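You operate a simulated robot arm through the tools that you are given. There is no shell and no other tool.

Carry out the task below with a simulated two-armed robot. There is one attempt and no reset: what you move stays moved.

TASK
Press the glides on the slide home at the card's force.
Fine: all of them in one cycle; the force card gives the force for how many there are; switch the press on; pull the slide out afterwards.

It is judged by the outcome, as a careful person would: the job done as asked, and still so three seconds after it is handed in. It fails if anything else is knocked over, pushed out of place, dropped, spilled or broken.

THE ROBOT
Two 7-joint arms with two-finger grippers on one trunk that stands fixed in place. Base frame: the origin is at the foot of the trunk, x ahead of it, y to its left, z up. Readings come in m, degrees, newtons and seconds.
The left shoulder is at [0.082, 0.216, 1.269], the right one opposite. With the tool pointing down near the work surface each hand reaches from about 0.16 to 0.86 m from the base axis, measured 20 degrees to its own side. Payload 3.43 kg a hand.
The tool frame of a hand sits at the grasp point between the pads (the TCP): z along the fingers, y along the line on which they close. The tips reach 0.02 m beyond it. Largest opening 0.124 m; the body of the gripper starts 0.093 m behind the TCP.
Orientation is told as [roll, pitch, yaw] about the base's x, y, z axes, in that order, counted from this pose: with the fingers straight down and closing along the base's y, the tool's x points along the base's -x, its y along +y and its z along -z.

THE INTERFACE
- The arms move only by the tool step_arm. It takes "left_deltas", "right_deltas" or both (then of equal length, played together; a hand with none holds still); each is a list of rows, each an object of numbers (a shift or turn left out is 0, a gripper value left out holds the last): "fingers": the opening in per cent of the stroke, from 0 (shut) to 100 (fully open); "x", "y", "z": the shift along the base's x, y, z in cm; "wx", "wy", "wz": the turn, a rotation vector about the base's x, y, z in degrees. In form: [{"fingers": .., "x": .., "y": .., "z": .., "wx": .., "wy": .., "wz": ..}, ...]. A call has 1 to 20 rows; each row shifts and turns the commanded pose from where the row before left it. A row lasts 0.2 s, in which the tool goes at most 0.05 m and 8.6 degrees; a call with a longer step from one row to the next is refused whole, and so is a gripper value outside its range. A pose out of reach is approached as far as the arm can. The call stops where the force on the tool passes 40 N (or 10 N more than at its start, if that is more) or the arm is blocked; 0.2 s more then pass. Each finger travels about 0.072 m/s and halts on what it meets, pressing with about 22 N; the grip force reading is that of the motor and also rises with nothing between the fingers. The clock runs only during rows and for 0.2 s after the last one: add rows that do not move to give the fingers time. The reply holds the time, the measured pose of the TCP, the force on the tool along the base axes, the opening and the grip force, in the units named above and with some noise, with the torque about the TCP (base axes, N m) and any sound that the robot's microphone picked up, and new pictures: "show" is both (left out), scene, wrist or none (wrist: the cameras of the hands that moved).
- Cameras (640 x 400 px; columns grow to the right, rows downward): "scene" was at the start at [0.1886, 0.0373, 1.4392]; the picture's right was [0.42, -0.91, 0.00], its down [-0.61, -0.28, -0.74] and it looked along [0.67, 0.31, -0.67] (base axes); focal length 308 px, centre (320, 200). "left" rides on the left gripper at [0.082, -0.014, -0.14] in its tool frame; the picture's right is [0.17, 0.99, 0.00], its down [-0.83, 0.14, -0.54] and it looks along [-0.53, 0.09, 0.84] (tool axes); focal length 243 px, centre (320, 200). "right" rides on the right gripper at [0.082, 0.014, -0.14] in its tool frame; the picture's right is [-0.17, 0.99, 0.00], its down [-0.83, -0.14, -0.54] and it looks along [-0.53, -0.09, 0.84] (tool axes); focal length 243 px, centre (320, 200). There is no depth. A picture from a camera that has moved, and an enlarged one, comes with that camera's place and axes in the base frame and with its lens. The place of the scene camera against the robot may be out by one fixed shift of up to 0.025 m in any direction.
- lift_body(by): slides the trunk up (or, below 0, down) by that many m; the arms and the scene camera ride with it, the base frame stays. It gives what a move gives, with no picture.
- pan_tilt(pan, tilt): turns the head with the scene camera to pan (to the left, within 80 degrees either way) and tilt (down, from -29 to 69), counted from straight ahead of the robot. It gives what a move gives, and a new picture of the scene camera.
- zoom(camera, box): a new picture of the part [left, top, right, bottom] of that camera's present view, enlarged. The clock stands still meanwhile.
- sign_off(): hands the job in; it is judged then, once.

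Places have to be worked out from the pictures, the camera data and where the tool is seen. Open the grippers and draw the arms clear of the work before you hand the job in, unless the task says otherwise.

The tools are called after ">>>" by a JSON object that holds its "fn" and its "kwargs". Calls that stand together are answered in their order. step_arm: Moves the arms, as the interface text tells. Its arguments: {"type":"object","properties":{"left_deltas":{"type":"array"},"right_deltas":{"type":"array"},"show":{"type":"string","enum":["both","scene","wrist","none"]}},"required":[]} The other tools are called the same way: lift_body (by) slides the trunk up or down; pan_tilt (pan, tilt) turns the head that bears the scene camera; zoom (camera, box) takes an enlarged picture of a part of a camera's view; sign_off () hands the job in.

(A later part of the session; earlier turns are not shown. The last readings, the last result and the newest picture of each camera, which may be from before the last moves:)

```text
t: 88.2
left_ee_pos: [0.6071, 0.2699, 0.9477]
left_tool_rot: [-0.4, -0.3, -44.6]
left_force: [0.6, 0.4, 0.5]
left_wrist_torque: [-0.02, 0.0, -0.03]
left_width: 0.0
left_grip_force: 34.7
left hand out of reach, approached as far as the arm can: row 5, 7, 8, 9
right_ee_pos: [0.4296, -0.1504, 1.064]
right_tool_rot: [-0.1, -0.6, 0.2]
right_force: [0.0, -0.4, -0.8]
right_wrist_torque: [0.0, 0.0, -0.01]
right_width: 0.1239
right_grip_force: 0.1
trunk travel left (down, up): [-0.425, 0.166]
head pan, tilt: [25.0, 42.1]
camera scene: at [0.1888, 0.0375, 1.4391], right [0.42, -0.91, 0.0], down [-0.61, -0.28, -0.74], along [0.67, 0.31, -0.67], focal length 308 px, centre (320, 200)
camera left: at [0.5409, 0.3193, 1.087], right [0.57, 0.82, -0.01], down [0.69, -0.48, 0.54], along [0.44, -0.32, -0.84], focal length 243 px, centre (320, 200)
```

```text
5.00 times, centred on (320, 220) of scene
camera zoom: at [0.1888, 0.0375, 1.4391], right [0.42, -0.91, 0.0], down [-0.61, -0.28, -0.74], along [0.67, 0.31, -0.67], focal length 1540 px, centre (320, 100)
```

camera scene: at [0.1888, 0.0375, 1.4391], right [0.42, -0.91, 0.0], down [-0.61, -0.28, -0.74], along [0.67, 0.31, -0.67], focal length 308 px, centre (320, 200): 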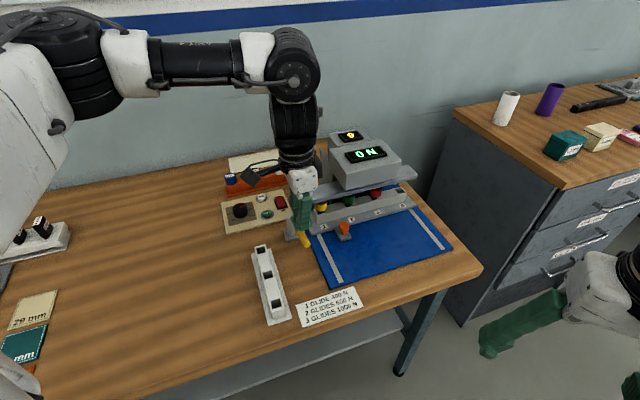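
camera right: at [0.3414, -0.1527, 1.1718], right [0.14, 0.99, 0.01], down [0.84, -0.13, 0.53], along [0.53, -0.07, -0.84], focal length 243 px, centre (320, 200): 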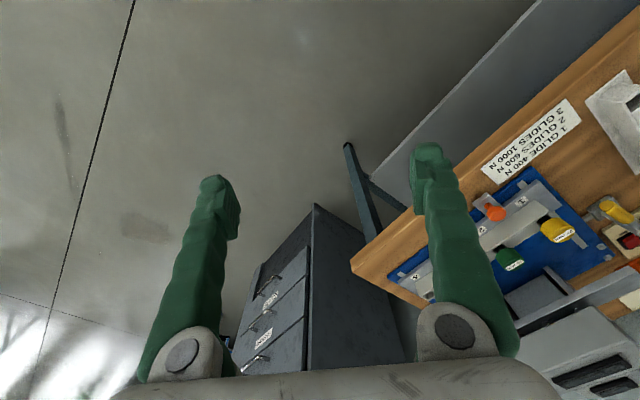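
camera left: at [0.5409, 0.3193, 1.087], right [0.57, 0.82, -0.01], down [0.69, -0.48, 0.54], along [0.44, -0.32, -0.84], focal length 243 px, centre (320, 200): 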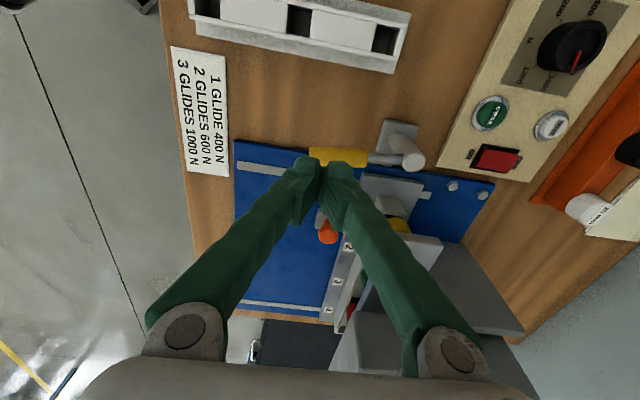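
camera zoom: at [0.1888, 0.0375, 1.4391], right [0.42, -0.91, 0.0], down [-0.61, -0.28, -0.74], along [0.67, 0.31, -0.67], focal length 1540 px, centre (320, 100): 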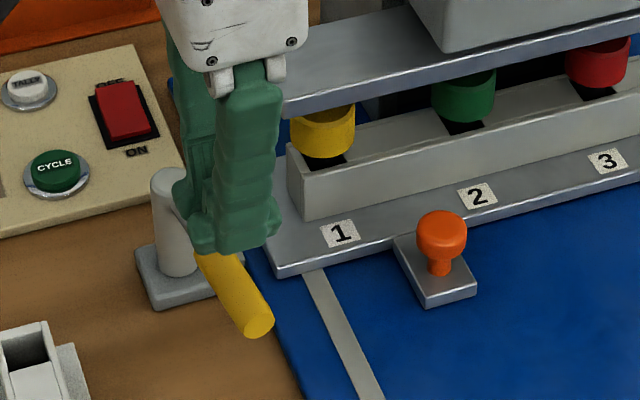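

Displays read "0 N" and counter "0", so the press is live and idle. I'll tilt the left hand slightly inward again and place the closed fingertips on the plate side of the yellow handle, to swing it gently outward (away from the slide).

>>> {"fn": "step_arm", "kwargs": {"left_deltas": [{"wx": -4.7, "wy": -4.7, "x": 1.0, "y": -1.0}, {"wx": -4.7, "wy": -4.7, "x": 1.0, "y": -1.0}, {"wx": -4.7, "wy": -4.7, "x": 1.2, "y": -0.8}, {"x": 1, "z": -1}, {}], "show": "wrist"}}

>>> {"fn": "zoom", "kwargs": {"camera": "left", "box": [220, 40, 460, 220]}}

>>> {"fn": "zoom", "kwargs": {"camera": "scene", "box": [270, 180, 370, 260]}}

```text
t: 89.4
left_ee_pos: [0.6507, 0.241, 0.9381]
left_tool_rot: [-0.5, -20.3, -44.4]
left_force: [0.2, -0.1, -0.5]
left_wrist_torque: [0.0, 0.0, 0.0]
left_width: 0.0
left_grip_force: 34.4
right_ee_pos: [0.4301, -0.1499, 1.063]
right_tool_rot: [-0.1, -0.6, 0.2]
right_force: [0.6, -0.2, -0.1]
right_wrist_torque: [-0.04, -0.04, -0.01]
right_width: 0.1238
right_grip_force: 0.0
trunk travel left (down, up): [-0.425, 0.166]
head pan, tilt: [25.0, 42.1]
camera left: at [0.5531, 0.3206, 1.0403], right [0.58, 0.81, -0.07], down [0.53, -0.31, 0.79], along [0.62, -0.49, -0.61], focal length 243 px, centre (320, 200)
```

left: 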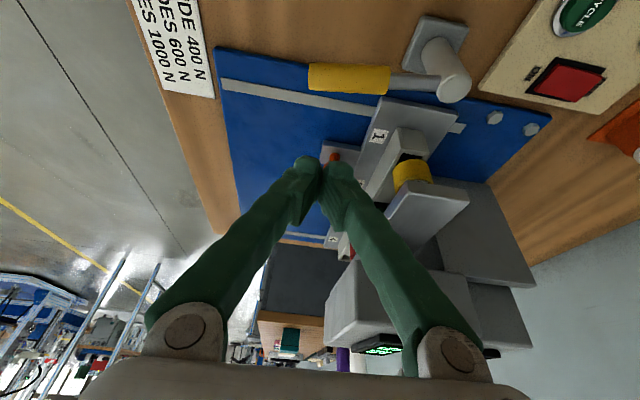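

```text
2.22 times, centred on (340, 130) of left
camera zoom: at [0.5531, 0.3206, 1.0403], right [0.58, 0.81, -0.07], down [0.53, -0.31, 0.79], along [0.62, -0.49, -0.61], focal length 539 px, centre (276, 356)
```

zoom: 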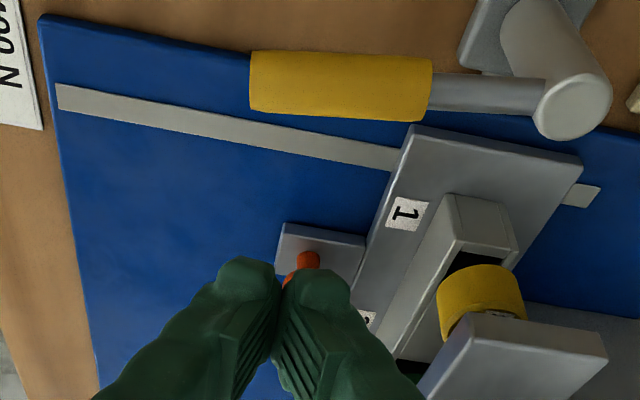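

```text
5.00 times, centred on (320, 220) of scene
camera zoom: at [0.1883, 0.0377, 1.4392], right [0.42, -0.91, 0.0], down [-0.61, -0.28, -0.74], along [0.67, 0.31, -0.67], focal length 1540 px, centre (320, 100)
```

zoom: 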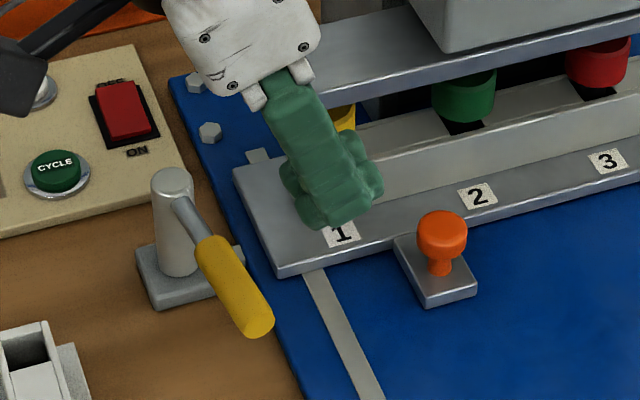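

The tips are on the plate side of the handle with ~1.4 cm clearance. I'll descend to handle height.

>>> {"fn": "step_arm", "kwargs": {"left_deltas": [{"z": -2}, {"z": -2}, {"z": -2}, {"z": -0.7}, {}], "show": "wrist"}}

>>> {"fn": "zoom", "kwargs": {"camera": "scene", "box": [270, 180, 370, 260]}}

```text
t: 90.6
left_ee_pos: [0.6496, 0.2414, 0.8687]
left_tool_rot: [-0.6, -20.1, -44.4]
left_force: [-0.6, -1.6, -0.3]
left_wrist_torque: [0.01, 0.0, 0.02]
left_width: 0.0
left_grip_force: 34.5
right_ee_pos: [0.4298, -0.1507, 1.0632]
right_tool_rot: [-0.2, -0.6, 0.2]
right_force: [0.0, 0.2, 0.0]
right_wrist_torque: [-0.02, -0.01, -0.01]
right_width: 0.1237
right_grip_force: 0.0
trunk travel left (down, up): [-0.425, 0.166]
head pan, tilt: [25.0, 42.1]
camera left: at [0.5534, 0.3202, 0.9731], right [0.58, 0.81, -0.07], down [0.53, -0.31, 0.79], along [0.62, -0.49, -0.61], focal length 243 px, centre (320, 200)
```

left: 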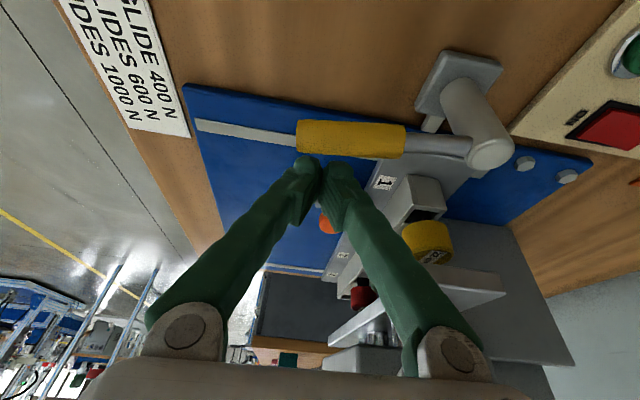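

```text
5.00 times, centred on (320, 220) of scene
camera zoom: at [0.1885, 0.0374, 1.4392], right [0.42, -0.91, 0.0], down [-0.61, -0.28, -0.74], along [0.67, 0.31, -0.67], focal length 1540 px, centre (320, 100)
```

zoom: 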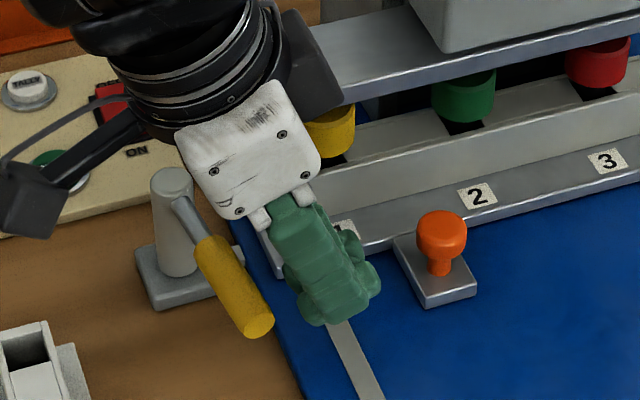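

The tips are beside the handle at its height. I'll push gently outward ~2.5 cm in small steps and see whether the lever swings.

>>> {"fn": "step_arm", "kwargs": {"left_deltas": [{"x": -0.3, "y": 0.3}, {"x": -0.3, "y": 0.3}, {"x": -0.3, "y": 0.3}, {"x": -0.3, "y": 0.3}, {"x": -0.3, "y": 0.3}, {"x": -0.3, "y": 0.3}], "show": "wrist"}}

>>> {"fn": "zoom", "kwargs": {"camera": "scene", "box": [270, 180, 370, 260]}}

```text
t: 92.0
left_ee_pos: [0.6314, 0.259, 0.8698]
left_tool_rot: [-0.6, -20.3, -44.5]
left_force: [1.2, -1.7, 1.5]
left_wrist_torque: [0.01, 0.02, 0.01]
left_width: 0.0001
left_grip_force: 33.6
right_ee_pos: [0.4305, -0.1508, 1.0636]
right_tool_rot: [-0.2, -0.6, 0.2]
right_force: [0.1, -0.6, -0.3]
right_wrist_torque: [0.01, 0.04, -0.02]
right_width: 0.1241
right_grip_force: 0.0
trunk travel left (down, up): [-0.425, 0.166]
head pan, tilt: [25.0, 42.1]
camera left: at [0.5351, 0.3383, 0.9735], right [0.58, 0.81, -0.07], down [0.53, -0.31, 0.79], along [0.62, -0.5, -0.61], focal length 243 px, centre (320, 200)
```

left: 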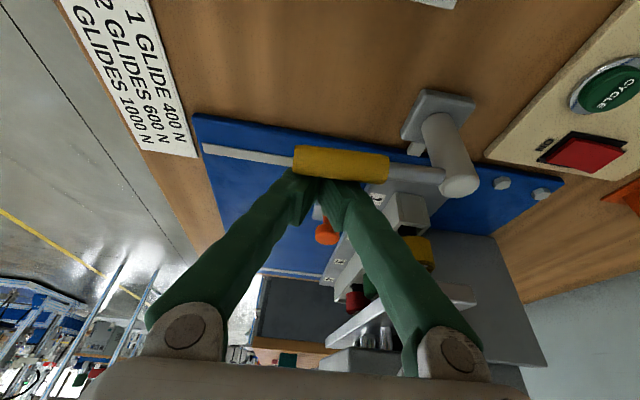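

```text
5.00 times, centred on (320, 220) of scene
camera zoom: at [0.1885, 0.0371, 1.4392], right [0.42, -0.91, 0.0], down [-0.61, -0.28, -0.74], along [0.67, 0.31, -0.67], focal length 1540 px, centre (320, 100)
```

zoom: 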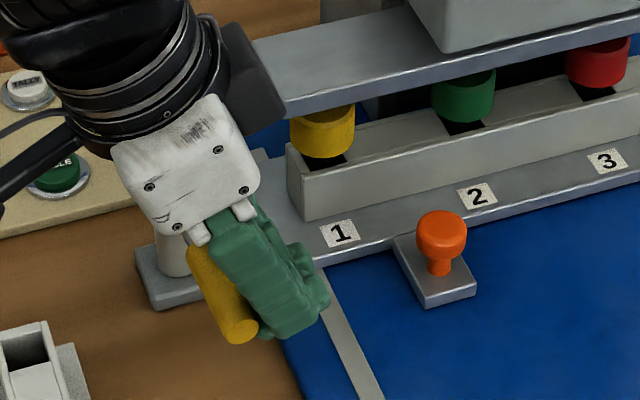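

The lever is yielding outward with only ~2 N. Let me check what the bolt does as it swings.

>>> {"fn": "zoom", "kwargs": {"camera": "left", "box": [360, 70, 500, 210]}}

>>> {"fn": "zoom", "kwargs": {"camera": "right", "box": [520, 120, 640, 240]}}

```text
2.86 times, centred on (430, 140) of left
camera zoom: at [0.5351, 0.3383, 0.9735], right [0.58, 0.81, -0.07], down [0.53, -0.31, 0.79], along [0.62, -0.5, -0.61], focal length 693 px, centre (6, 371)
```

zoom: 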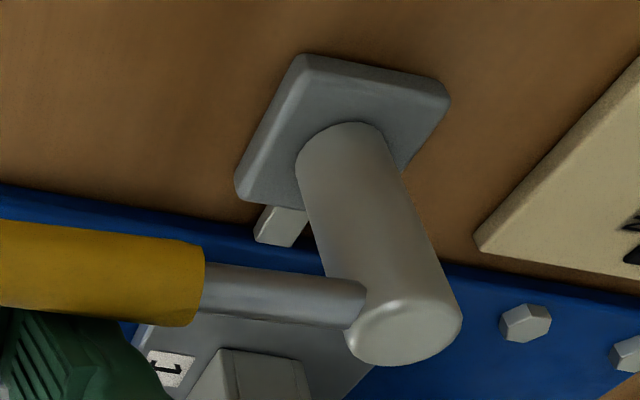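

```text
3.33 times, centred on (580, 180) of right
camera zoom: at [0.3466, -0.1361, 1.2013], right [0.16, 0.99, 0.0], down [0.83, -0.13, 0.55], along [0.54, -0.09, -0.84], focal length 809 px, centre (-547, 267)
```

zoom: 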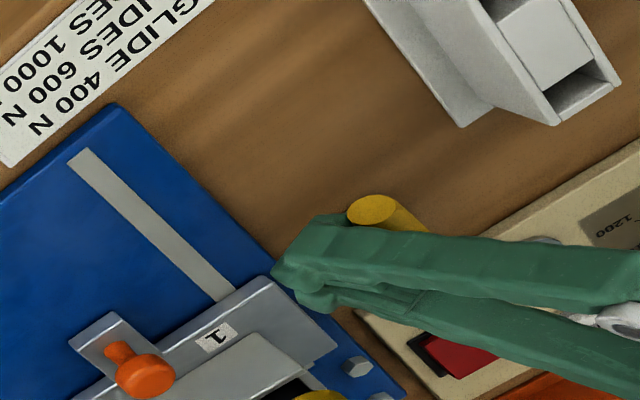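

The lever yields with little force. I'll follow its arc outward to roughly 45° of swing and look at the bolt again.

>>> {"fn": "step_arm", "kwargs": {"left_deltas": [{"x": -0.6, "y": 0.9}, {"x": -0.8, "y": 0.7}, {"x": -0.8, "y": 0.7}, {"x": -0.6, "y": 0.8}, {"x": -0.6, "y": 0.9}, {}], "show": "wrist"}}

>>> {"fn": "zoom", "kwargs": {"camera": "scene", "box": [250, 180, 350, 260]}}

>>> {"fn": "zoom", "kwargs": {"camera": "left", "box": [340, 70, 520, 230]}}

```text
t: 93.4
left_ee_pos: [0.5978, 0.2962, 0.8712]
left_tool_rot: [-0.6, -20.5, -44.6]
left_force: [6.7, -17.3, 4.1]
left_wrist_torque: [0.03, -0.04, -0.23]
left_width: 0.0
left_grip_force: 34.0
right_ee_pos: [0.4309, -0.1512, 1.0617]
right_tool_rot: [-0.2, -0.6, 0.2]
right_force: [0.3, 0.0, 0.3]
right_wrist_torque: [-0.02, -0.02, -0.01]
right_width: 0.1239
right_grip_force: 0.1
trunk travel left (down, up): [-0.425, 0.166]
head pan, tilt: [25.0, 42.1]
camera left: at [0.5022, 0.3759, 0.9747], right [0.58, 0.81, -0.07], down [0.52, -0.31, 0.79], along [0.62, -0.5, -0.6], focal length 243 px, centre (320, 200)
```

left: 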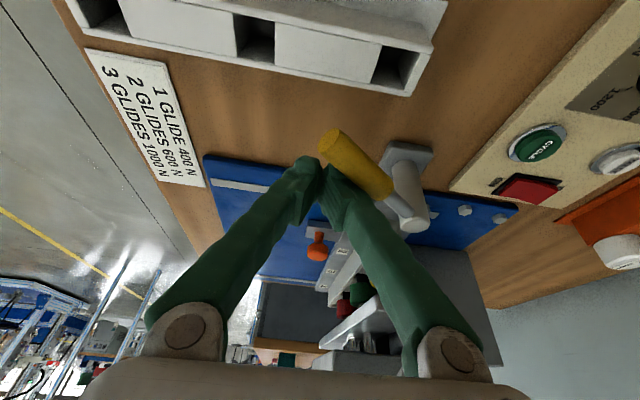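

```text
5.00 times, centred on (300, 220) of scene
camera zoom: at [0.1892, 0.0354, 1.4392], right [0.42, -0.91, 0.0], down [-0.61, -0.28, -0.74], along [0.67, 0.31, -0.67], focal length 1540 px, centre (420, 100)
```

zoom: 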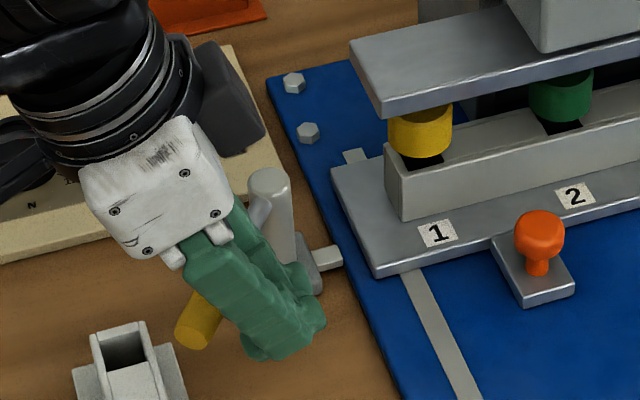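

```text
2.50 times, centred on (430, 150) of left
camera zoom: at [0.5022, 0.3759, 0.9747], right [0.58, 0.81, -0.07], down [0.52, -0.31, 0.79], along [0.62, -0.5, -0.6], focal length 606 px, centre (45, 325)
```

zoom: 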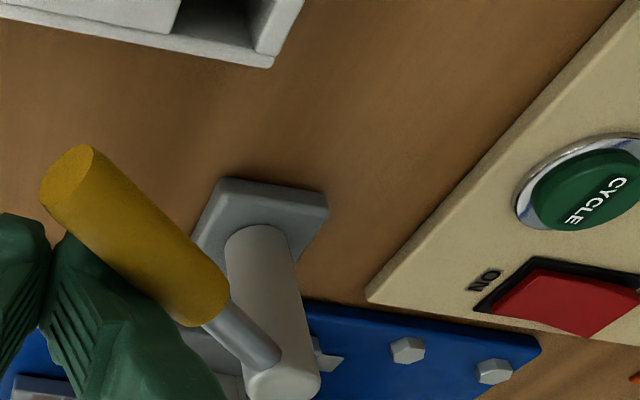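

The lever has swung about 47° outward and resistance rose to ~18 N, while the bolt hasn't visibly moved. I'll take one more small step along the arc to see whether it goes further.

>>> {"fn": "step_arm", "kwargs": {"left_deltas": [{"x": -0.3, "y": 0.5}, {"x": -0.3, "y": 0.5}], "show": "wrist"}}

>>> {"fn": "zoom", "kwargs": {"camera": "scene", "box": [250, 180, 350, 260]}}

```text
t: 94.0
left_ee_pos: [0.5972, 0.297, 0.8758]
left_tool_rot: [-1.0, -21.7, -44.8]
left_force: [5.9, -17.6, -0.8]
left_wrist_torque: [-0.12, -0.03, -0.21]
left_width: 0.0001
left_grip_force: 34.4
right_ee_pos: [0.4302, -0.1484, 1.0633]
right_tool_rot: [-0.2, -0.6, 0.3]
right_force: [-0.7, -0.1, 0.9]
right_wrist_torque: [-0.05, -0.03, 0.0]
right_width: 0.1238
right_grip_force: 0.0
trunk travel left (down, up): [-0.425, 0.166]
head pan, tilt: [25.0, 42.1]
stopped in row 2 (left hand): the force on the tool passed its limit at 42 N (the readings are from after the stop); the commanded pose is now the measured one
camera left: at [0.4996, 0.3799, 0.976], right [0.59, 0.8, -0.08], down [0.51, -0.3, 0.81], along [0.63, -0.51, -0.59], focal length 243 px, centre (320, 200)
```

left: 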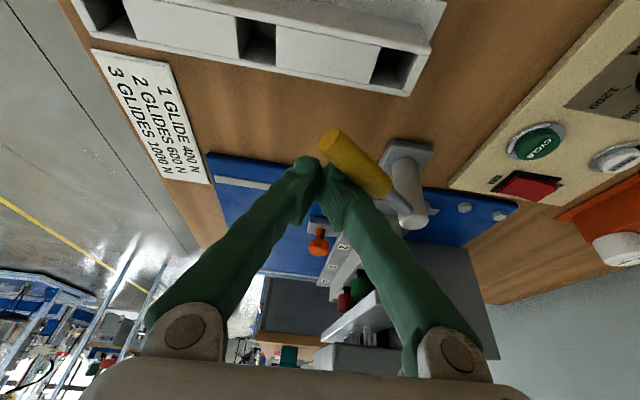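

```text
5.00 times, centred on (300, 220) of scene
camera zoom: at [0.1879, 0.038, 1.4392], right [0.42, -0.91, 0.0], down [-0.61, -0.28, -0.74], along [0.67, 0.31, -0.67], focal length 1540 px, centre (420, 100)
```

zoom: 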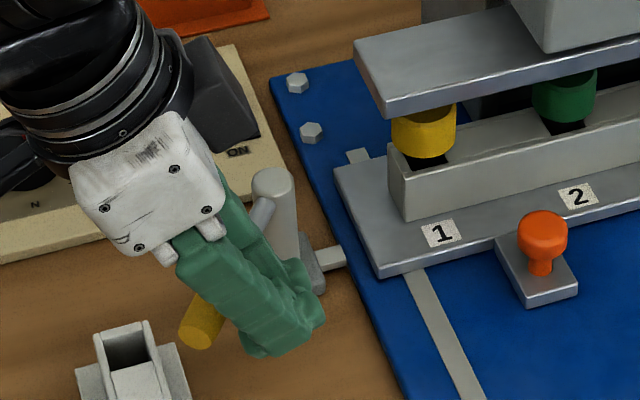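

The lever stopped firmly after about 47° of outward swing. I'll back the finger off and see whether the lever stays there or springs back, and compare the bolt.

>>> {"fn": "step_arm", "kwargs": {"left_deltas": [{"x": 0.5, "y": -0.7, "z": 0.3}, {"x": 0.5, "y": -0.7}, {"x": 0.5, "y": -0.7}, {"z": 3}, {"z": 4}, {}], "show": "both"}}

>>> {"fn": "zoom", "kwargs": {"camera": "scene", "box": [250, 180, 350, 260]}}

>>> {"fn": "zoom", "kwargs": {"camera": "left", "box": [320, 20, 520, 200]}}

```text
t: 95.4
left_ee_pos: [0.6126, 0.2806, 0.9463]
left_tool_rot: [-0.9, -21.1, -44.6]
left_force: [0.4, -0.1, 0.4]
left_wrist_torque: [-0.04, 0.01, -0.01]
left_width: 0.0002
left_grip_force: 34.6
right_ee_pos: [0.4317, -0.1508, 1.0634]
right_tool_rot: [-0.1, -0.5, 0.2]
right_force: [0.3, 0.4, 0.2]
right_wrist_torque: [-0.05, -0.03, 0.04]
right_width: 0.1239
right_grip_force: 0.0
trunk travel left (down, up): [-0.425, 0.166]
head pan, tilt: [25.0, 42.1]
camera scene: at [0.1895, 0.0377, 1.439], right [0.42, -0.91, 0.0], down [-0.61, -0.28, -0.74], along [0.67, 0.31, -0.67], focal length 308 px, centre (320, 200)
camera left: at [0.5149, 0.3616, 1.0476], right [0.59, 0.81, -0.07], down [0.52, -0.3, 0.8], along [0.62, -0.51, -0.6], focal length 243 px, centre (320, 200)
```

scene: 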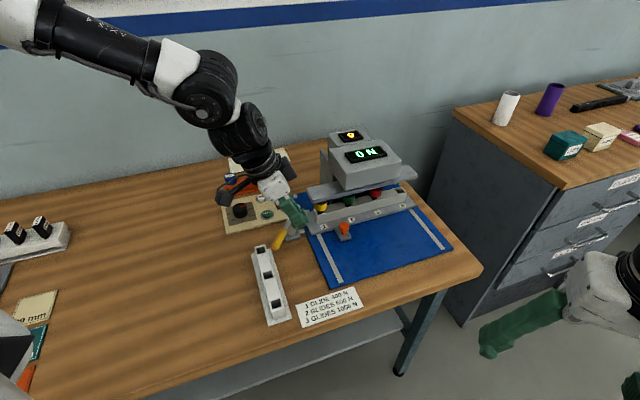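
left: 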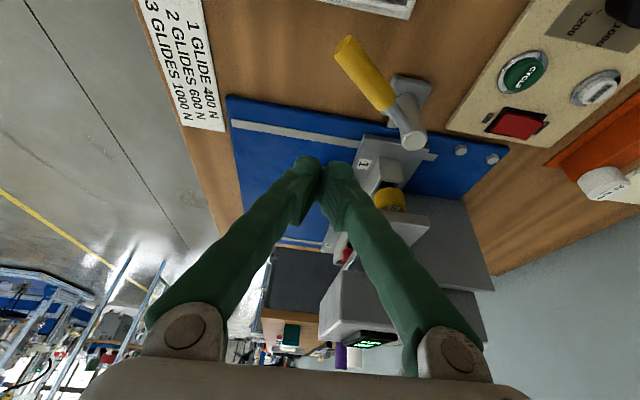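

```text
5.00 times, centred on (300, 220) of scene
camera zoom: at [0.1895, 0.0377, 1.439], right [0.42, -0.91, 0.0], down [-0.61, -0.28, -0.74], along [0.67, 0.31, -0.67], focal length 1540 px, centre (420, 100)
```

zoom: 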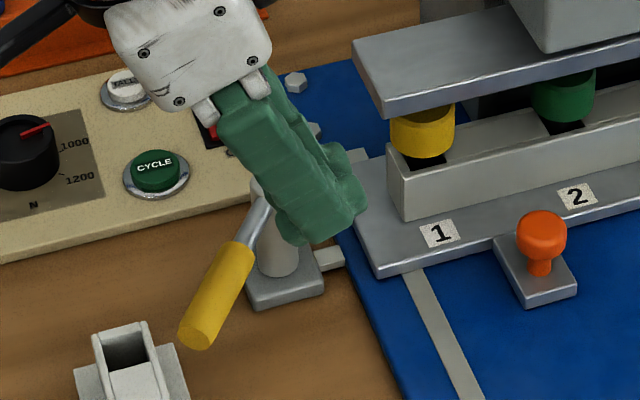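

```text
2.22 times, centred on (420, 110) of left
camera zoom: at [0.5149, 0.3616, 1.0476], right [0.59, 0.81, -0.07], down [0.52, -0.3, 0.8], along [0.62, -0.51, -0.6], focal length 539 px, centre (98, 400)
```

zoom: 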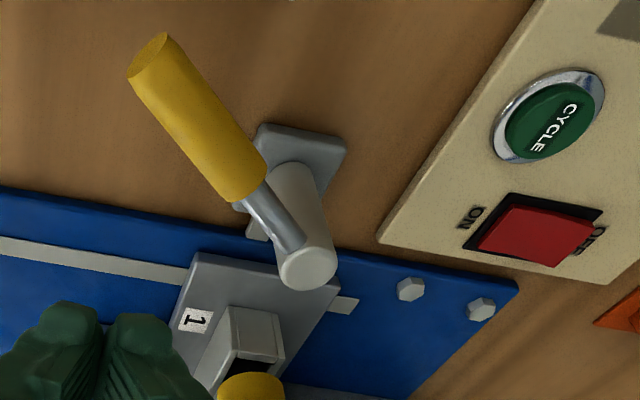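

The lever stays where I left it, 47° outward; the bolt itself hasn't visibly moved. To find out whether this locks the slide, I'll hook the open left gripper's rear finger behind the orange knob and feel gently; that is also the grip I'll need for pulling out.

>>> {"fn": "step_arm", "kwargs": {"left_deltas": [{"fingers": 80, "z": 1}, {"x": 1.6, "y": -1.5, "wx": -1.2, "wy": -1.2}, {"x": 1.6, "y": -1.5, "wx": -1, "wy": -1}, {"x": 1.6, "y": -1.5}, {"x": 1.6, "y": -1.5}, {"x": 1.6, "y": -1.5}, {"x": 1.4, "y": -1.3}, {}], "show": "both"}}

>>> {"fn": "zoom", "kwargs": {"camera": "left", "box": [200, 60, 440, 240]}}

>>> {"fn": "zoom", "kwargs": {"camera": "scene", "box": [280, 160, 400, 260]}}

```text
t: 96.9
left_ee_pos: [0.6919, 0.2039, 0.9572]
left_tool_rot: [-0.8, -23.8, -44.5]
left_force: [-9.7, 4.8, 7.8]
left_wrist_torque: [0.29, -0.37, 0.5]
left_width: 0.0987
left_grip_force: 0.1
right_ee_pos: [0.429, -0.1507, 1.0636]
right_tool_rot: [-0.2, -0.5, 0.2]
right_force: [0.1, -0.7, -0.6]
right_wrist_torque: [0.0, 0.02, 0.03]
right_width: 0.1238
right_grip_force: 0.1
trunk travel left (down, up): [-0.425, 0.166]
head pan, tilt: [25.0, 42.1]
stopped in row 7 (left hand): the force on the tool passed its limit at 49 N (the readings are from after the stop); the commanded pose is now the measured one
camera scene: at [0.1877, 0.0375, 1.4393], right [0.42, -0.91, 0.0], down [-0.61, -0.28, -0.74], along [0.67, 0.31, -0.67], focal length 308 px, centre (320, 200)
camera left: at [0.5912, 0.2888, 1.0519], right [0.58, 0.81, -0.08], down [0.49, -0.28, 0.83], along [0.64, -0.52, -0.56], focal length 243 px, centre (320, 200)
```

scene: 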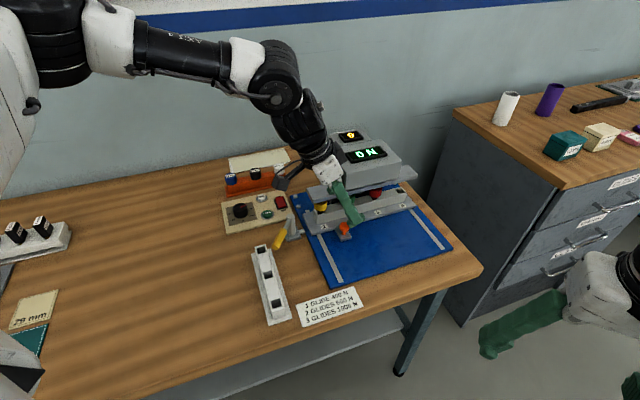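
left: 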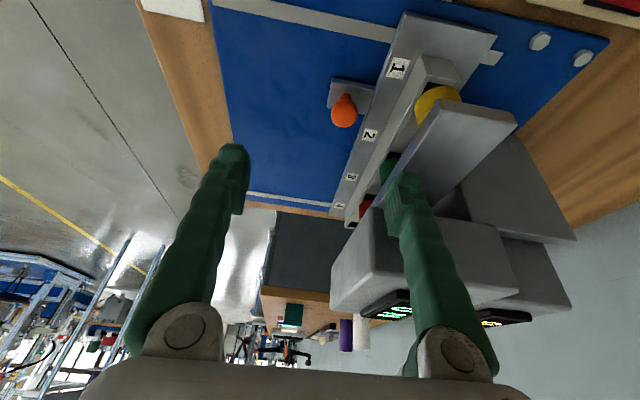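

```text
2.22 times, centred on (320, 150) of left
camera zoom: at [0.5912, 0.2888, 1.0519], right [0.58, 0.81, -0.08], down [0.49, -0.28, 0.83], along [0.64, -0.52, -0.56], focal length 539 px, centre (320, 311)
```

zoom: 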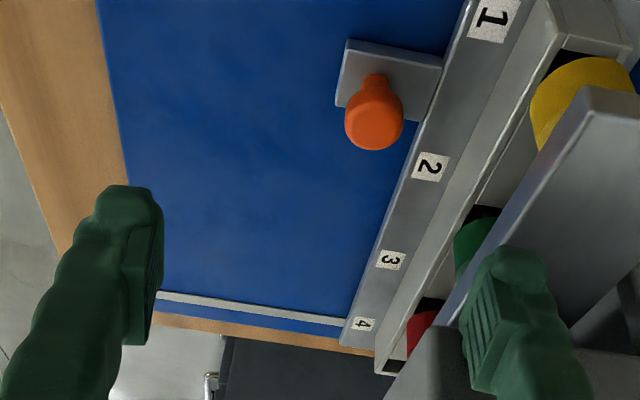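

```text
4.00 times, centred on (340, 210) of scene
camera zoom: at [0.1877, 0.0375, 1.4393], right [0.42, -0.91, 0.0], down [-0.61, -0.28, -0.74], along [0.67, 0.31, -0.67], focal length 1232 px, centre (240, 160)
```

zoom: 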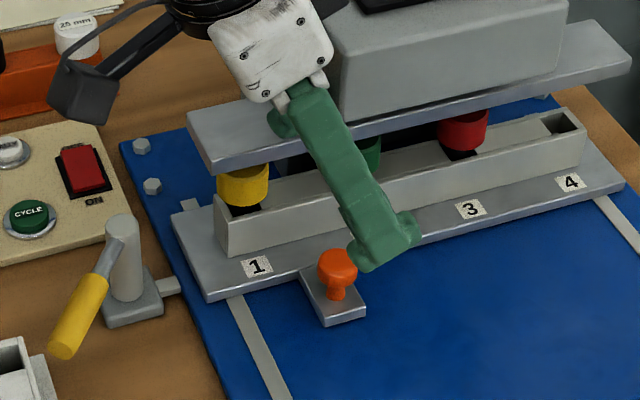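

The rear finger bumped the press head's corner while passing at that height (49 N stop); the press looks unmoved. I'll back away to the left, descend there, and then come in low under the head level.

>>> {"fn": "step_arm", "kwargs": {"left_deltas": [{"x": -1.2, "y": 1.2}, {"x": -1.2, "y": 1.4}, {"x": -0.6, "y": 0.8}, {"z": -2}, {"z": -2}, {"z": -2}, {}], "show": "both"}}

>>> {"fn": "zoom", "kwargs": {"camera": "scene", "box": [280, 120, 420, 240]}}

>>> {"fn": "zoom", "kwargs": {"camera": "left", "box": [200, 60, 460, 240]}}

```text
t: 98.1
left_ee_pos: [0.6658, 0.2371, 0.9247]
left_tool_rot: [-0.5, -24.3, -44.6]
left_force: [-10.0, 1.1, 17.2]
left_wrist_torque: [0.8, -0.4, 0.47]
left_width: 0.0975
left_grip_force: 0.1
right_ee_pos: [0.4292, -0.1503, 1.0629]
right_tool_rot: [-0.1, -0.6, 0.2]
right_force: [-0.1, 0.4, -0.2]
right_wrist_torque: [0.02, 0.0, 0.02]
right_width: 0.1244
right_grip_force: 0.1
trunk travel left (down, up): [-0.425, 0.166]
head pan, tilt: [25.0, 42.1]
stopped in row 6 (left hand): the force on the tool passed its limit at 45 N (the readings are from after the stop); the commanded pose is now the measured one
camera scene: at [0.1867, 0.037, 1.4395], right [0.42, -0.91, 0.0], down [-0.61, -0.28, -0.74], along [0.67, 0.31, -0.67], focal length 308 px, centre (320, 200)
camera left: at [0.5636, 0.3209, 1.0203], right [0.59, 0.81, -0.08], down [0.48, -0.27, 0.83], along [0.65, -0.52, -0.55], focal length 243 px, centre (320, 200)
```

scene: 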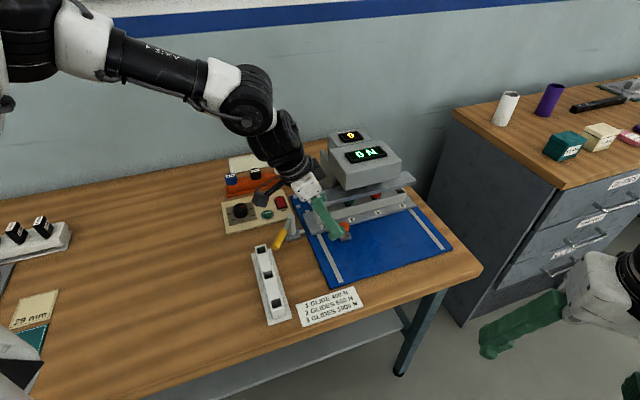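
left: 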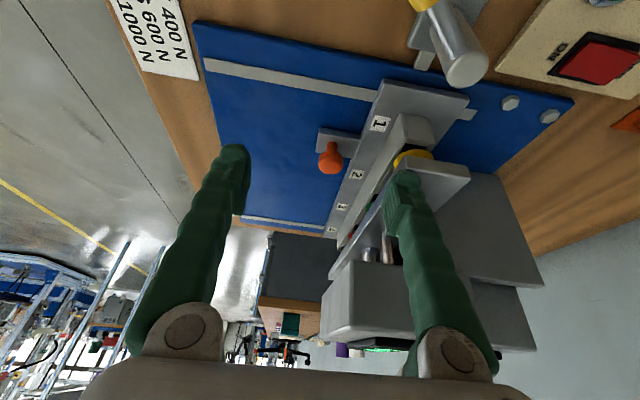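

```text
3.33 times, centred on (350, 180) of scene
camera zoom: at [0.1867, 0.037, 1.4395], right [0.42, -0.91, 0.0], down [-0.61, -0.28, -0.74], along [0.67, 0.31, -0.67], focal length 1027 px, centre (220, 267)
```

zoom: 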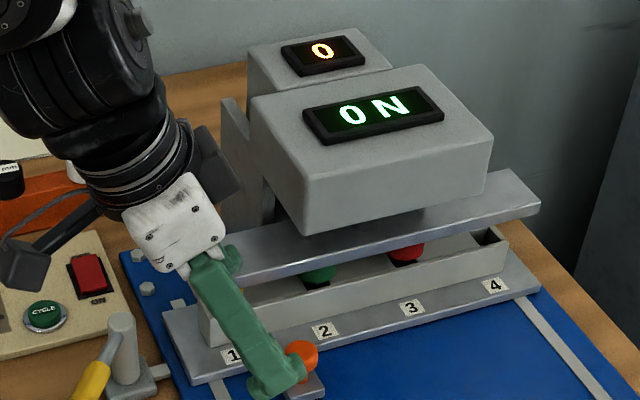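

```text
2.22 times, centred on (330, 150) of left
camera zoom: at [0.5636, 0.3209, 1.0203], right [0.59, 0.81, -0.08], down [0.48, -0.27, 0.83], along [0.65, -0.52, -0.55], focal length 539 px, centre (298, 311)
```

zoom: 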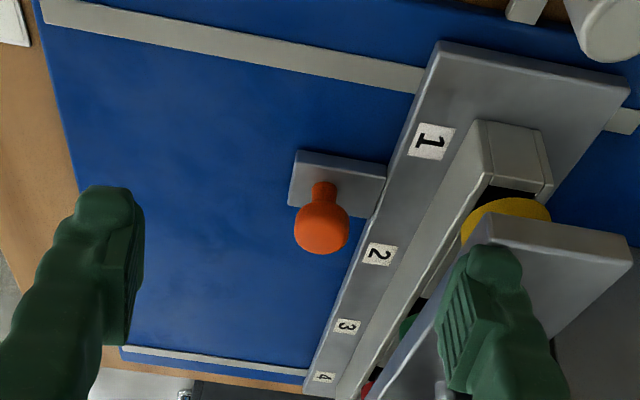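

The rear finger touched the bar's front edge (45 N stop) — the bar reaches further forward than I'd estimated, so that hook position is too tight from above. I'll back straight away from the press and up, then check the bar and slide.

>>> {"fn": "step_arm", "kwargs": {"left_deltas": [{"z": 0.8}, {"x": -0.9, "y": -0.9, "z": 1}, {"x": -1.0, "y": -1.0, "z": 1}, {"x": -1.5, "y": 1.5, "z": 2}, {"x": -1.5, "y": 2, "z": 2}, {}], "show": "both"}}

>>> {"fn": "zoom", "kwargs": {"camera": "scene", "box": [270, 120, 450, 240]}}

>>> {"fn": "zoom", "kwargs": {"camera": "left", "box": [340, 20, 500, 180]}}

```text
t: 99.5
left_ee_pos: [0.6172, 0.2532, 0.9913]
left_tool_rot: [-0.6, -24.1, -44.4]
left_force: [-0.1, 0.6, -0.2]
left_wrist_torque: [0.0, -0.01, 0.03]
left_width: 0.0991
left_grip_force: 0.0
right_ee_pos: [0.4323, -0.1516, 1.0623]
right_tool_rot: [-0.3, -0.5, 0.2]
right_force: [-0.1, 0.0, 0.4]
right_wrist_torque: [-0.03, 0.05, 0.01]
right_width: 0.1242
right_grip_force: 0.1
trunk travel left (down, up): [-0.425, 0.166]
head pan, tilt: [25.0, 42.1]
camera scene: at [0.1897, 0.0369, 1.439], right [0.42, -0.91, 0.0], down [-0.61, -0.28, -0.74], along [0.67, 0.31, -0.67], focal length 308 px, centre (320, 200)
camera left: at [0.5165, 0.3373, 1.0863], right [0.59, 0.81, -0.08], down [0.49, -0.27, 0.83], along [0.65, -0.52, -0.55], focal length 243 px, centre (320, 200)
```

scene: 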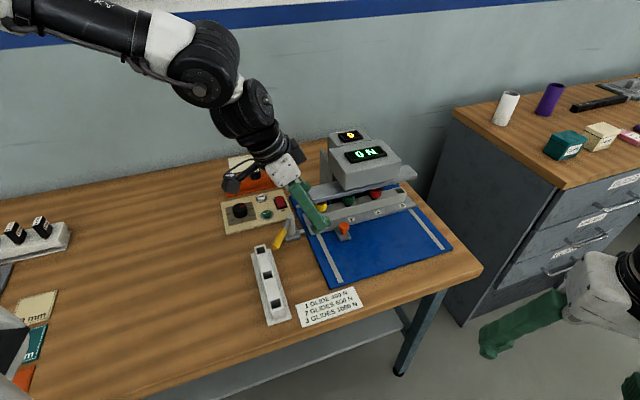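
left: 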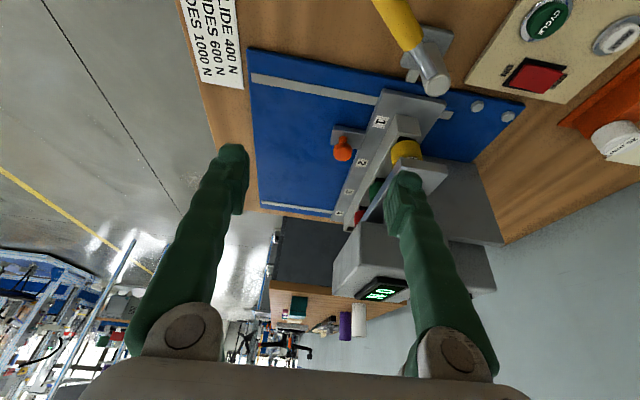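

```text
3.33 times, centred on (360, 180) of scene
camera zoom: at [0.1897, 0.0369, 1.439], right [0.42, -0.91, 0.0], down [-0.61, -0.28, -0.74], along [0.67, 0.31, -0.67], focal length 1027 px, centre (187, 267)
```

zoom: 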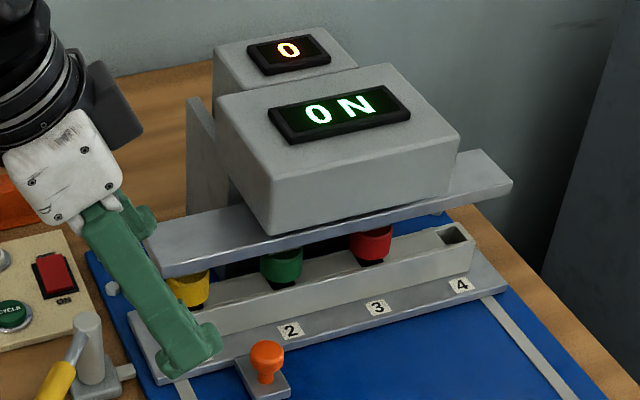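

```text
2.50 times, centred on (420, 100) of left
camera zoom: at [0.5165, 0.3373, 1.0863], right [0.59, 0.81, -0.08], down [0.49, -0.27, 0.83], along [0.65, -0.52, -0.55], focal length 606 px, centre (70, 450)
```

zoom: 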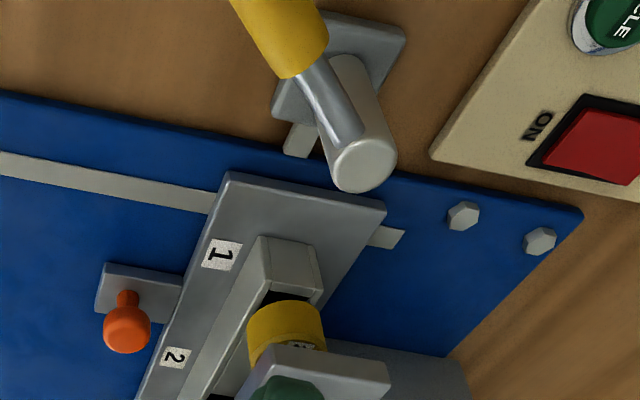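

The bar and glides look untouched and the display still shows 0 N. I'll set up a better hooking pose: fingers about 6 cm open and the hand also leaning back out of the press, then come down left of the knob in front of the bar.

>>> {"fn": "step_arm", "kwargs": {"left_deltas": [{"fingers": 48}, {"wx": 5.3, "wy": -5.3}, {"wx": 5.3, "wy": -5.3}, {"x": 1.6, "y": -0.6, "z": -1}, {"x": 1.6, "y": -0.7, "z": -1}, {"x": 1.5, "y": -0.7, "z": -2}, {}], "show": "both"}}

>>> {"fn": "zoom", "kwargs": {"camera": "scene", "box": [270, 150, 430, 260]}}

```text
t: 101.1
left_ee_pos: [0.6637, 0.2328, 0.9519]
left_tool_rot: [15.8, -23.4, -51.0]
left_force: [-0.8, -0.4, -0.3]
left_wrist_torque: [0.01, -0.02, 0.0]
left_width: 0.0596
left_grip_force: 0.0
right_ee_pos: [0.4291, -0.1508, 1.0628]
right_tool_rot: [-0.2, -0.6, 0.3]
right_force: [1.0, -0.4, 0.4]
right_wrist_torque: [0.01, 0.03, -0.02]
right_width: 0.1243
right_grip_force: 0.2
trunk travel left (down, up): [-0.425, 0.166]
head pan, tilt: [25.0, 42.1]
camera scene: at [0.1881, 0.0373, 1.4393], right [0.42, -0.91, 0.0], down [-0.61, -0.28, -0.74], along [0.67, 0.31, -0.67], focal length 308 px, centre (320, 200)
camera left: at [0.5453, 0.3001, 1.0394], right [0.58, 0.8, 0.18], down [0.33, -0.43, 0.84], along [0.75, -0.42, -0.51], focal length 243 px, centre (320, 200)
```

scene: 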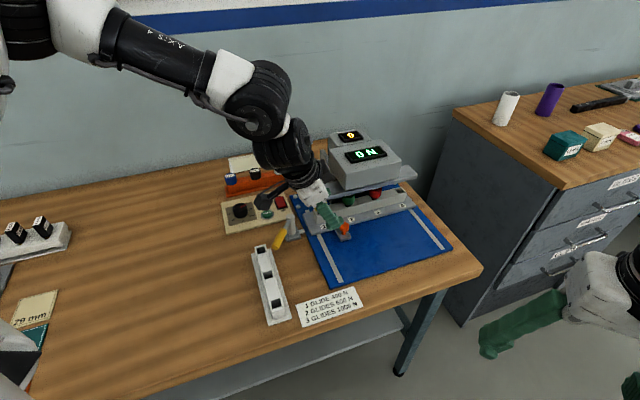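
left: 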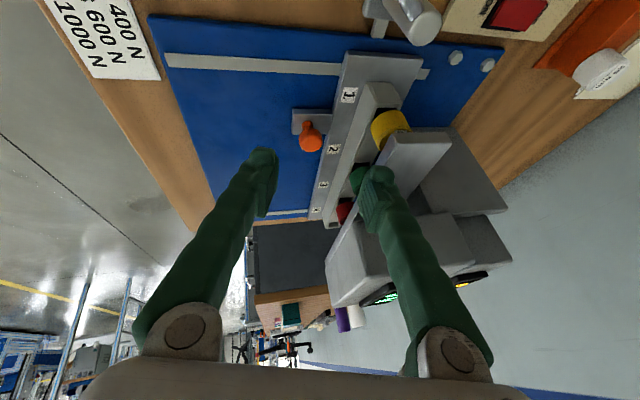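

```text
3.64 times, centred on (350, 205) of scene
camera zoom: at [0.1881, 0.0373, 1.4393], right [0.42, -0.91, 0.0], down [-0.61, -0.28, -0.74], along [0.67, 0.31, -0.67], focal length 1120 px, centre (211, 182)
```

zoom: 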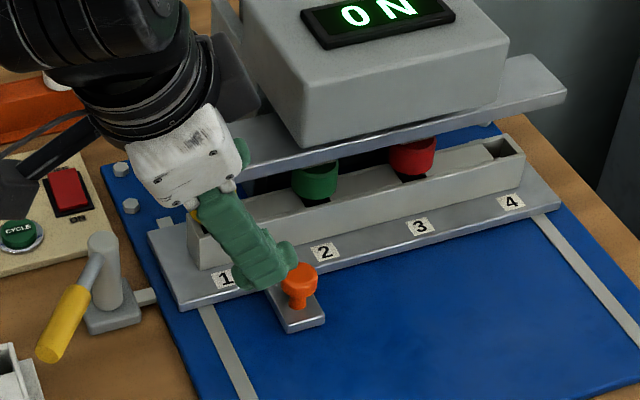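

Good pose. I'll descend in steps in front of the bar to knob height, watching the force.

>>> {"fn": "step_arm", "kwargs": {"left_deltas": [{"z": -2.5}, {"z": -2.5}, {"z": -2.5}, {"z": -2}, {}], "show": "both"}}

>>> {"fn": "zoom", "kwargs": {"camera": "left", "box": [220, 60, 460, 260]}}

>>> {"fn": "zoom", "kwargs": {"camera": "scene", "box": [280, 160, 400, 260]}}

```text
t: 102.3
left_ee_pos: [0.663, 0.2329, 0.8569]
left_tool_rot: [15.8, -23.4, -51.1]
left_force: [-0.9, 0.6, -0.1]
left_wrist_torque: [0.0, -0.03, -0.02]
left_width: 0.0594
left_grip_force: 0.1
right_ee_pos: [0.4303, -0.1507, 1.0633]
right_tool_rot: [-0.2, -0.6, 0.2]
right_force: [0.3, -0.1, 0.0]
right_wrist_torque: [-0.01, 0.01, -0.02]
right_width: 0.124
right_grip_force: 0.0
trunk travel left (down, up): [-0.425, 0.166]
head pan, tilt: [25.0, 42.1]
camera scene: at [0.1882, 0.0371, 1.4393], right [0.42, -0.91, 0.0], down [-0.61, -0.28, -0.74], along [0.67, 0.31, -0.67], focal length 308 px, centre (320, 200)
camera left: at [0.5452, 0.3002, 0.9447], right [0.58, 0.8, 0.18], down [0.33, -0.43, 0.84], along [0.75, -0.42, -0.51], focal length 243 px, centre (320, 200)
```

scene: 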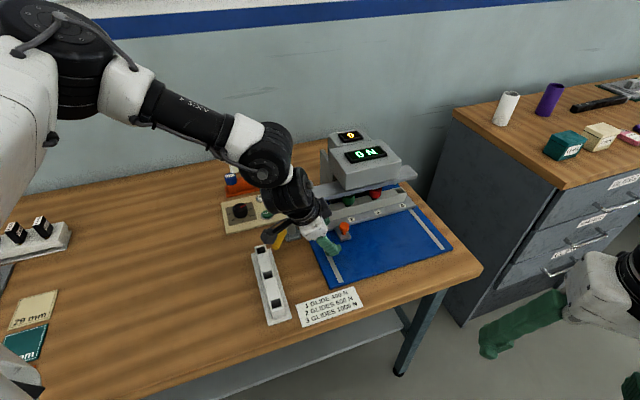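
left: 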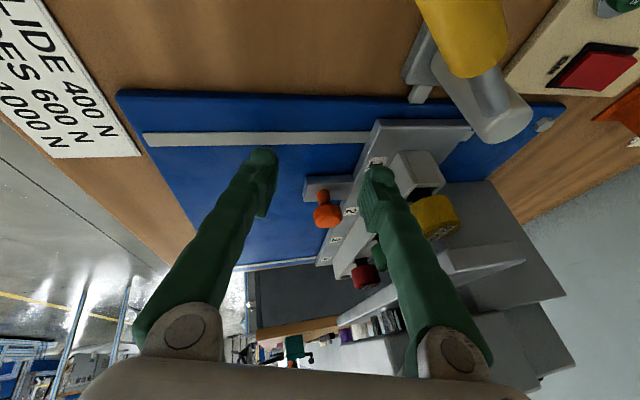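

```text
2.00 times, centred on (340, 160) of left
camera zoom: at [0.5452, 0.3002, 0.9447], right [0.58, 0.8, 0.18], down [0.33, -0.43, 0.84], along [0.75, -0.42, -0.51], focal length 485 px, centre (280, 280)
```

zoom: 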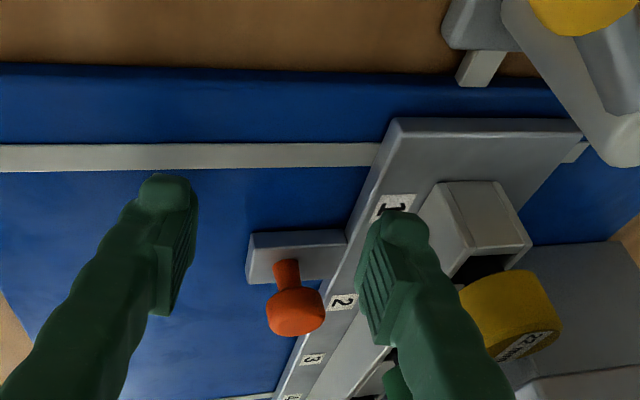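

```text
4.00 times, centred on (340, 210) of scene
camera zoom: at [0.1882, 0.0371, 1.4393], right [0.42, -0.91, 0.0], down [-0.61, -0.28, -0.74], along [0.67, 0.31, -0.67], focal length 1232 px, centre (240, 160)
```

zoom: 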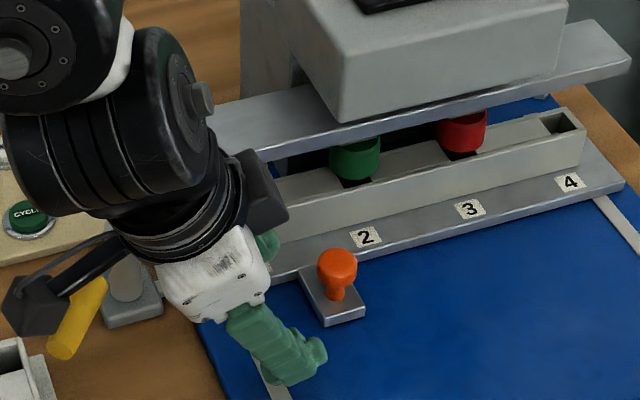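

No contact. The rear finger hangs over the slide plate near label 1; I'll move 1.4 cm in, lower a bit, then slide across so the knob comes between the fingers.

>>> {"fn": "step_arm", "kwargs": {"left_deltas": [{"x": 1.0, "y": 1.0, "z": -0.7}, {"z": -0.7}, {"x": 0.8, "y": -0.8}, {"x": 0.8, "y": -0.8}, {"x": 0.8, "y": -0.8}, {"x": 0.8, "y": -0.8}, {"x": 0.7, "y": -0.7}, {}], "show": "both"}}

>>> {"fn": "zoom", "kwargs": {"camera": "left", "box": [220, 60, 460, 260]}}

>>> {"fn": "zoom", "kwargs": {"camera": "scene", "box": [280, 160, 400, 260]}}

```text
t: 104.1
left_ee_pos: [0.703, 0.2132, 0.8431]
left_tool_rot: [15.6, -23.4, -51.1]
left_force: [0.3, 0.1, 0.1]
left_wrist_torque: [0.03, 0.01, 0.03]
left_width: 0.0595
left_grip_force: 0.0
left hand out of reach, approached as far as the arm can: row 6
right_ee_pos: [0.4302, -0.1511, 1.0634]
right_tool_rot: [-0.3, -0.7, 0.2]
right_force: [0.1, -0.5, 0.4]
right_wrist_torque: [0.0, 0.01, -0.03]
right_width: 0.124
right_grip_force: 0.0
trunk travel left (down, up): [-0.425, 0.166]
head pan, tilt: [25.0, 42.1]
camera scene: at [0.1885, 0.0373, 1.4392], right [0.42, -0.91, 0.0], down [-0.61, -0.28, -0.74], along [0.67, 0.31, -0.67], focal length 308 px, centre (320, 200)
camera left: at [0.5857, 0.2804, 0.9308], right [0.58, 0.8, 0.18], down [0.33, -0.43, 0.84], along [0.75, -0.43, -0.51], focal length 243 px, centre (320, 200)
```

scene: 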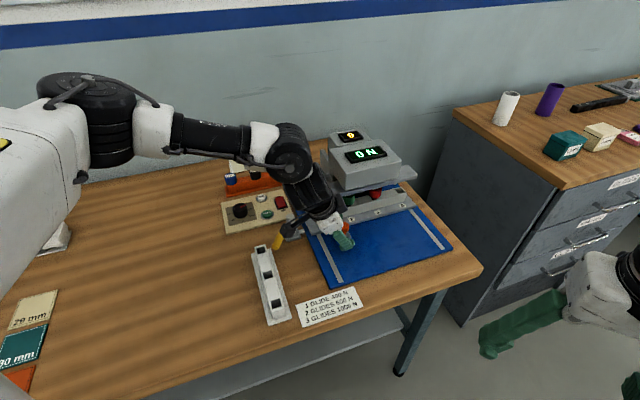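
left: 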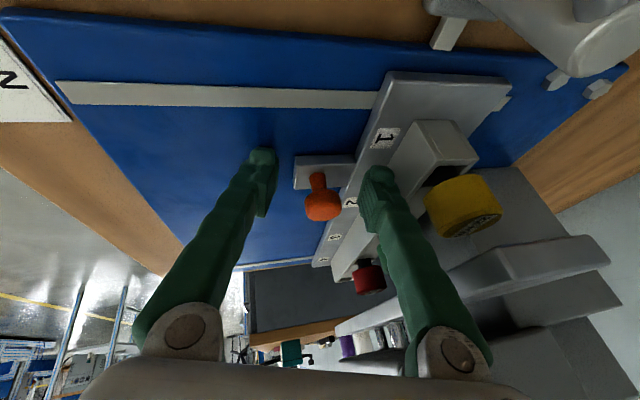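

```text
2.00 times, centred on (340, 160) of left
camera zoom: at [0.5857, 0.2804, 0.9308], right [0.58, 0.8, 0.18], down [0.33, -0.43, 0.84], along [0.75, -0.43, -0.51], focal length 485 px, centre (280, 280)
```

zoom: 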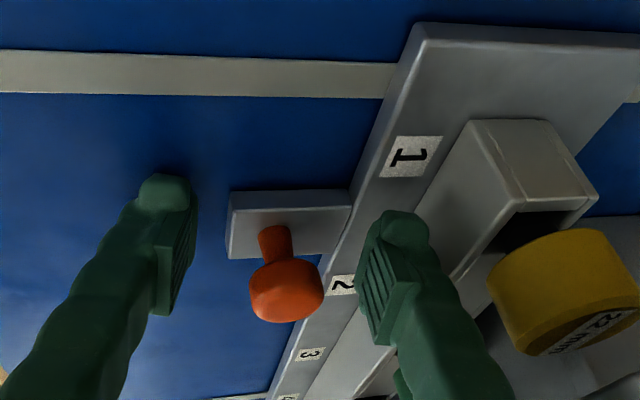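

```text
4.00 times, centred on (340, 210) of scene
camera zoom: at [0.1885, 0.0373, 1.4392], right [0.42, -0.91, 0.0], down [-0.61, -0.28, -0.74], along [0.67, 0.31, -0.67], focal length 1232 px, centre (240, 160)
```

zoom: 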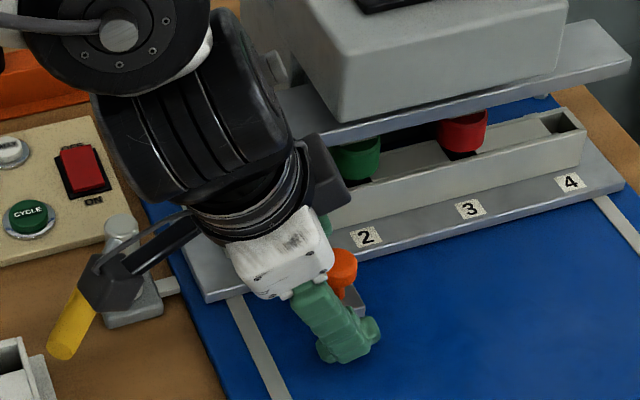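

The knob is now between the open fingers. I'll try to shift a little further across for a fuller hold, then feel gently outward by a few millimetres.

>>> {"fn": "step_arm", "kwargs": {"left_deltas": [{"x": 0.4, "y": -0.6, "wx": -1.5}, {"x": 0.3, "y": -0.4, "wx": -1}, {}], "show": "none"}}

>>> {"fn": "step_arm", "kwargs": {"left_deltas": [{"x": -0.2, "y": -0.2}, {"x": -0.2, "y": -0.2}, {"x": -0.2, "y": -0.2}], "show": "none"}}

```text
t: 104.9
left_ee_pos: [0.7147, 0.2062, 0.852]
left_tool_rot: [14.0, -25.4, -50.3]
left_force: [-0.7, 0.1, -1.2]
left_wrist_torque: [0.01, -0.02, 0.02]
left_width: 0.0595
left_grip_force: 0.0
left hand out of reach, approached as far as the arm can: row 2
right_ee_pos: [0.4299, -0.1498, 1.0632]
right_tool_rot: [-0.2, -0.5, 0.2]
right_force: [0.7, 0.1, 0.1]
right_wrist_torque: [-0.01, 0.02, 0.0]
right_width: 0.1241
right_grip_force: 0.0
trunk travel left (down, up): [-0.425, 0.166]
head pan, tilt: [25.0, 42.1]
```

```text
t: 105.7
left_ee_pos: [0.7076, 0.2004, 0.8516]
left_tool_rot: [14.0, -25.5, -50.2]
left_force: [-0.2, 1.1, -0.4]
left_wrist_torque: [0.0, 0.03, -0.01]
left_width: 0.0594
left_grip_force: 0.0
right_ee_pos: [0.4307, -0.1502, 1.0627]
right_tool_rot: [-0.2, -0.6, 0.2]
right_force: [-0.5, -0.5, 0.1]
right_wrist_torque: [-0.03, 0.03, 0.01]
right_width: 0.1241
right_grip_force: 0.0
trunk travel left (down, up): [-0.425, 0.166]
head pan, tilt: [25.0, 42.1]
```

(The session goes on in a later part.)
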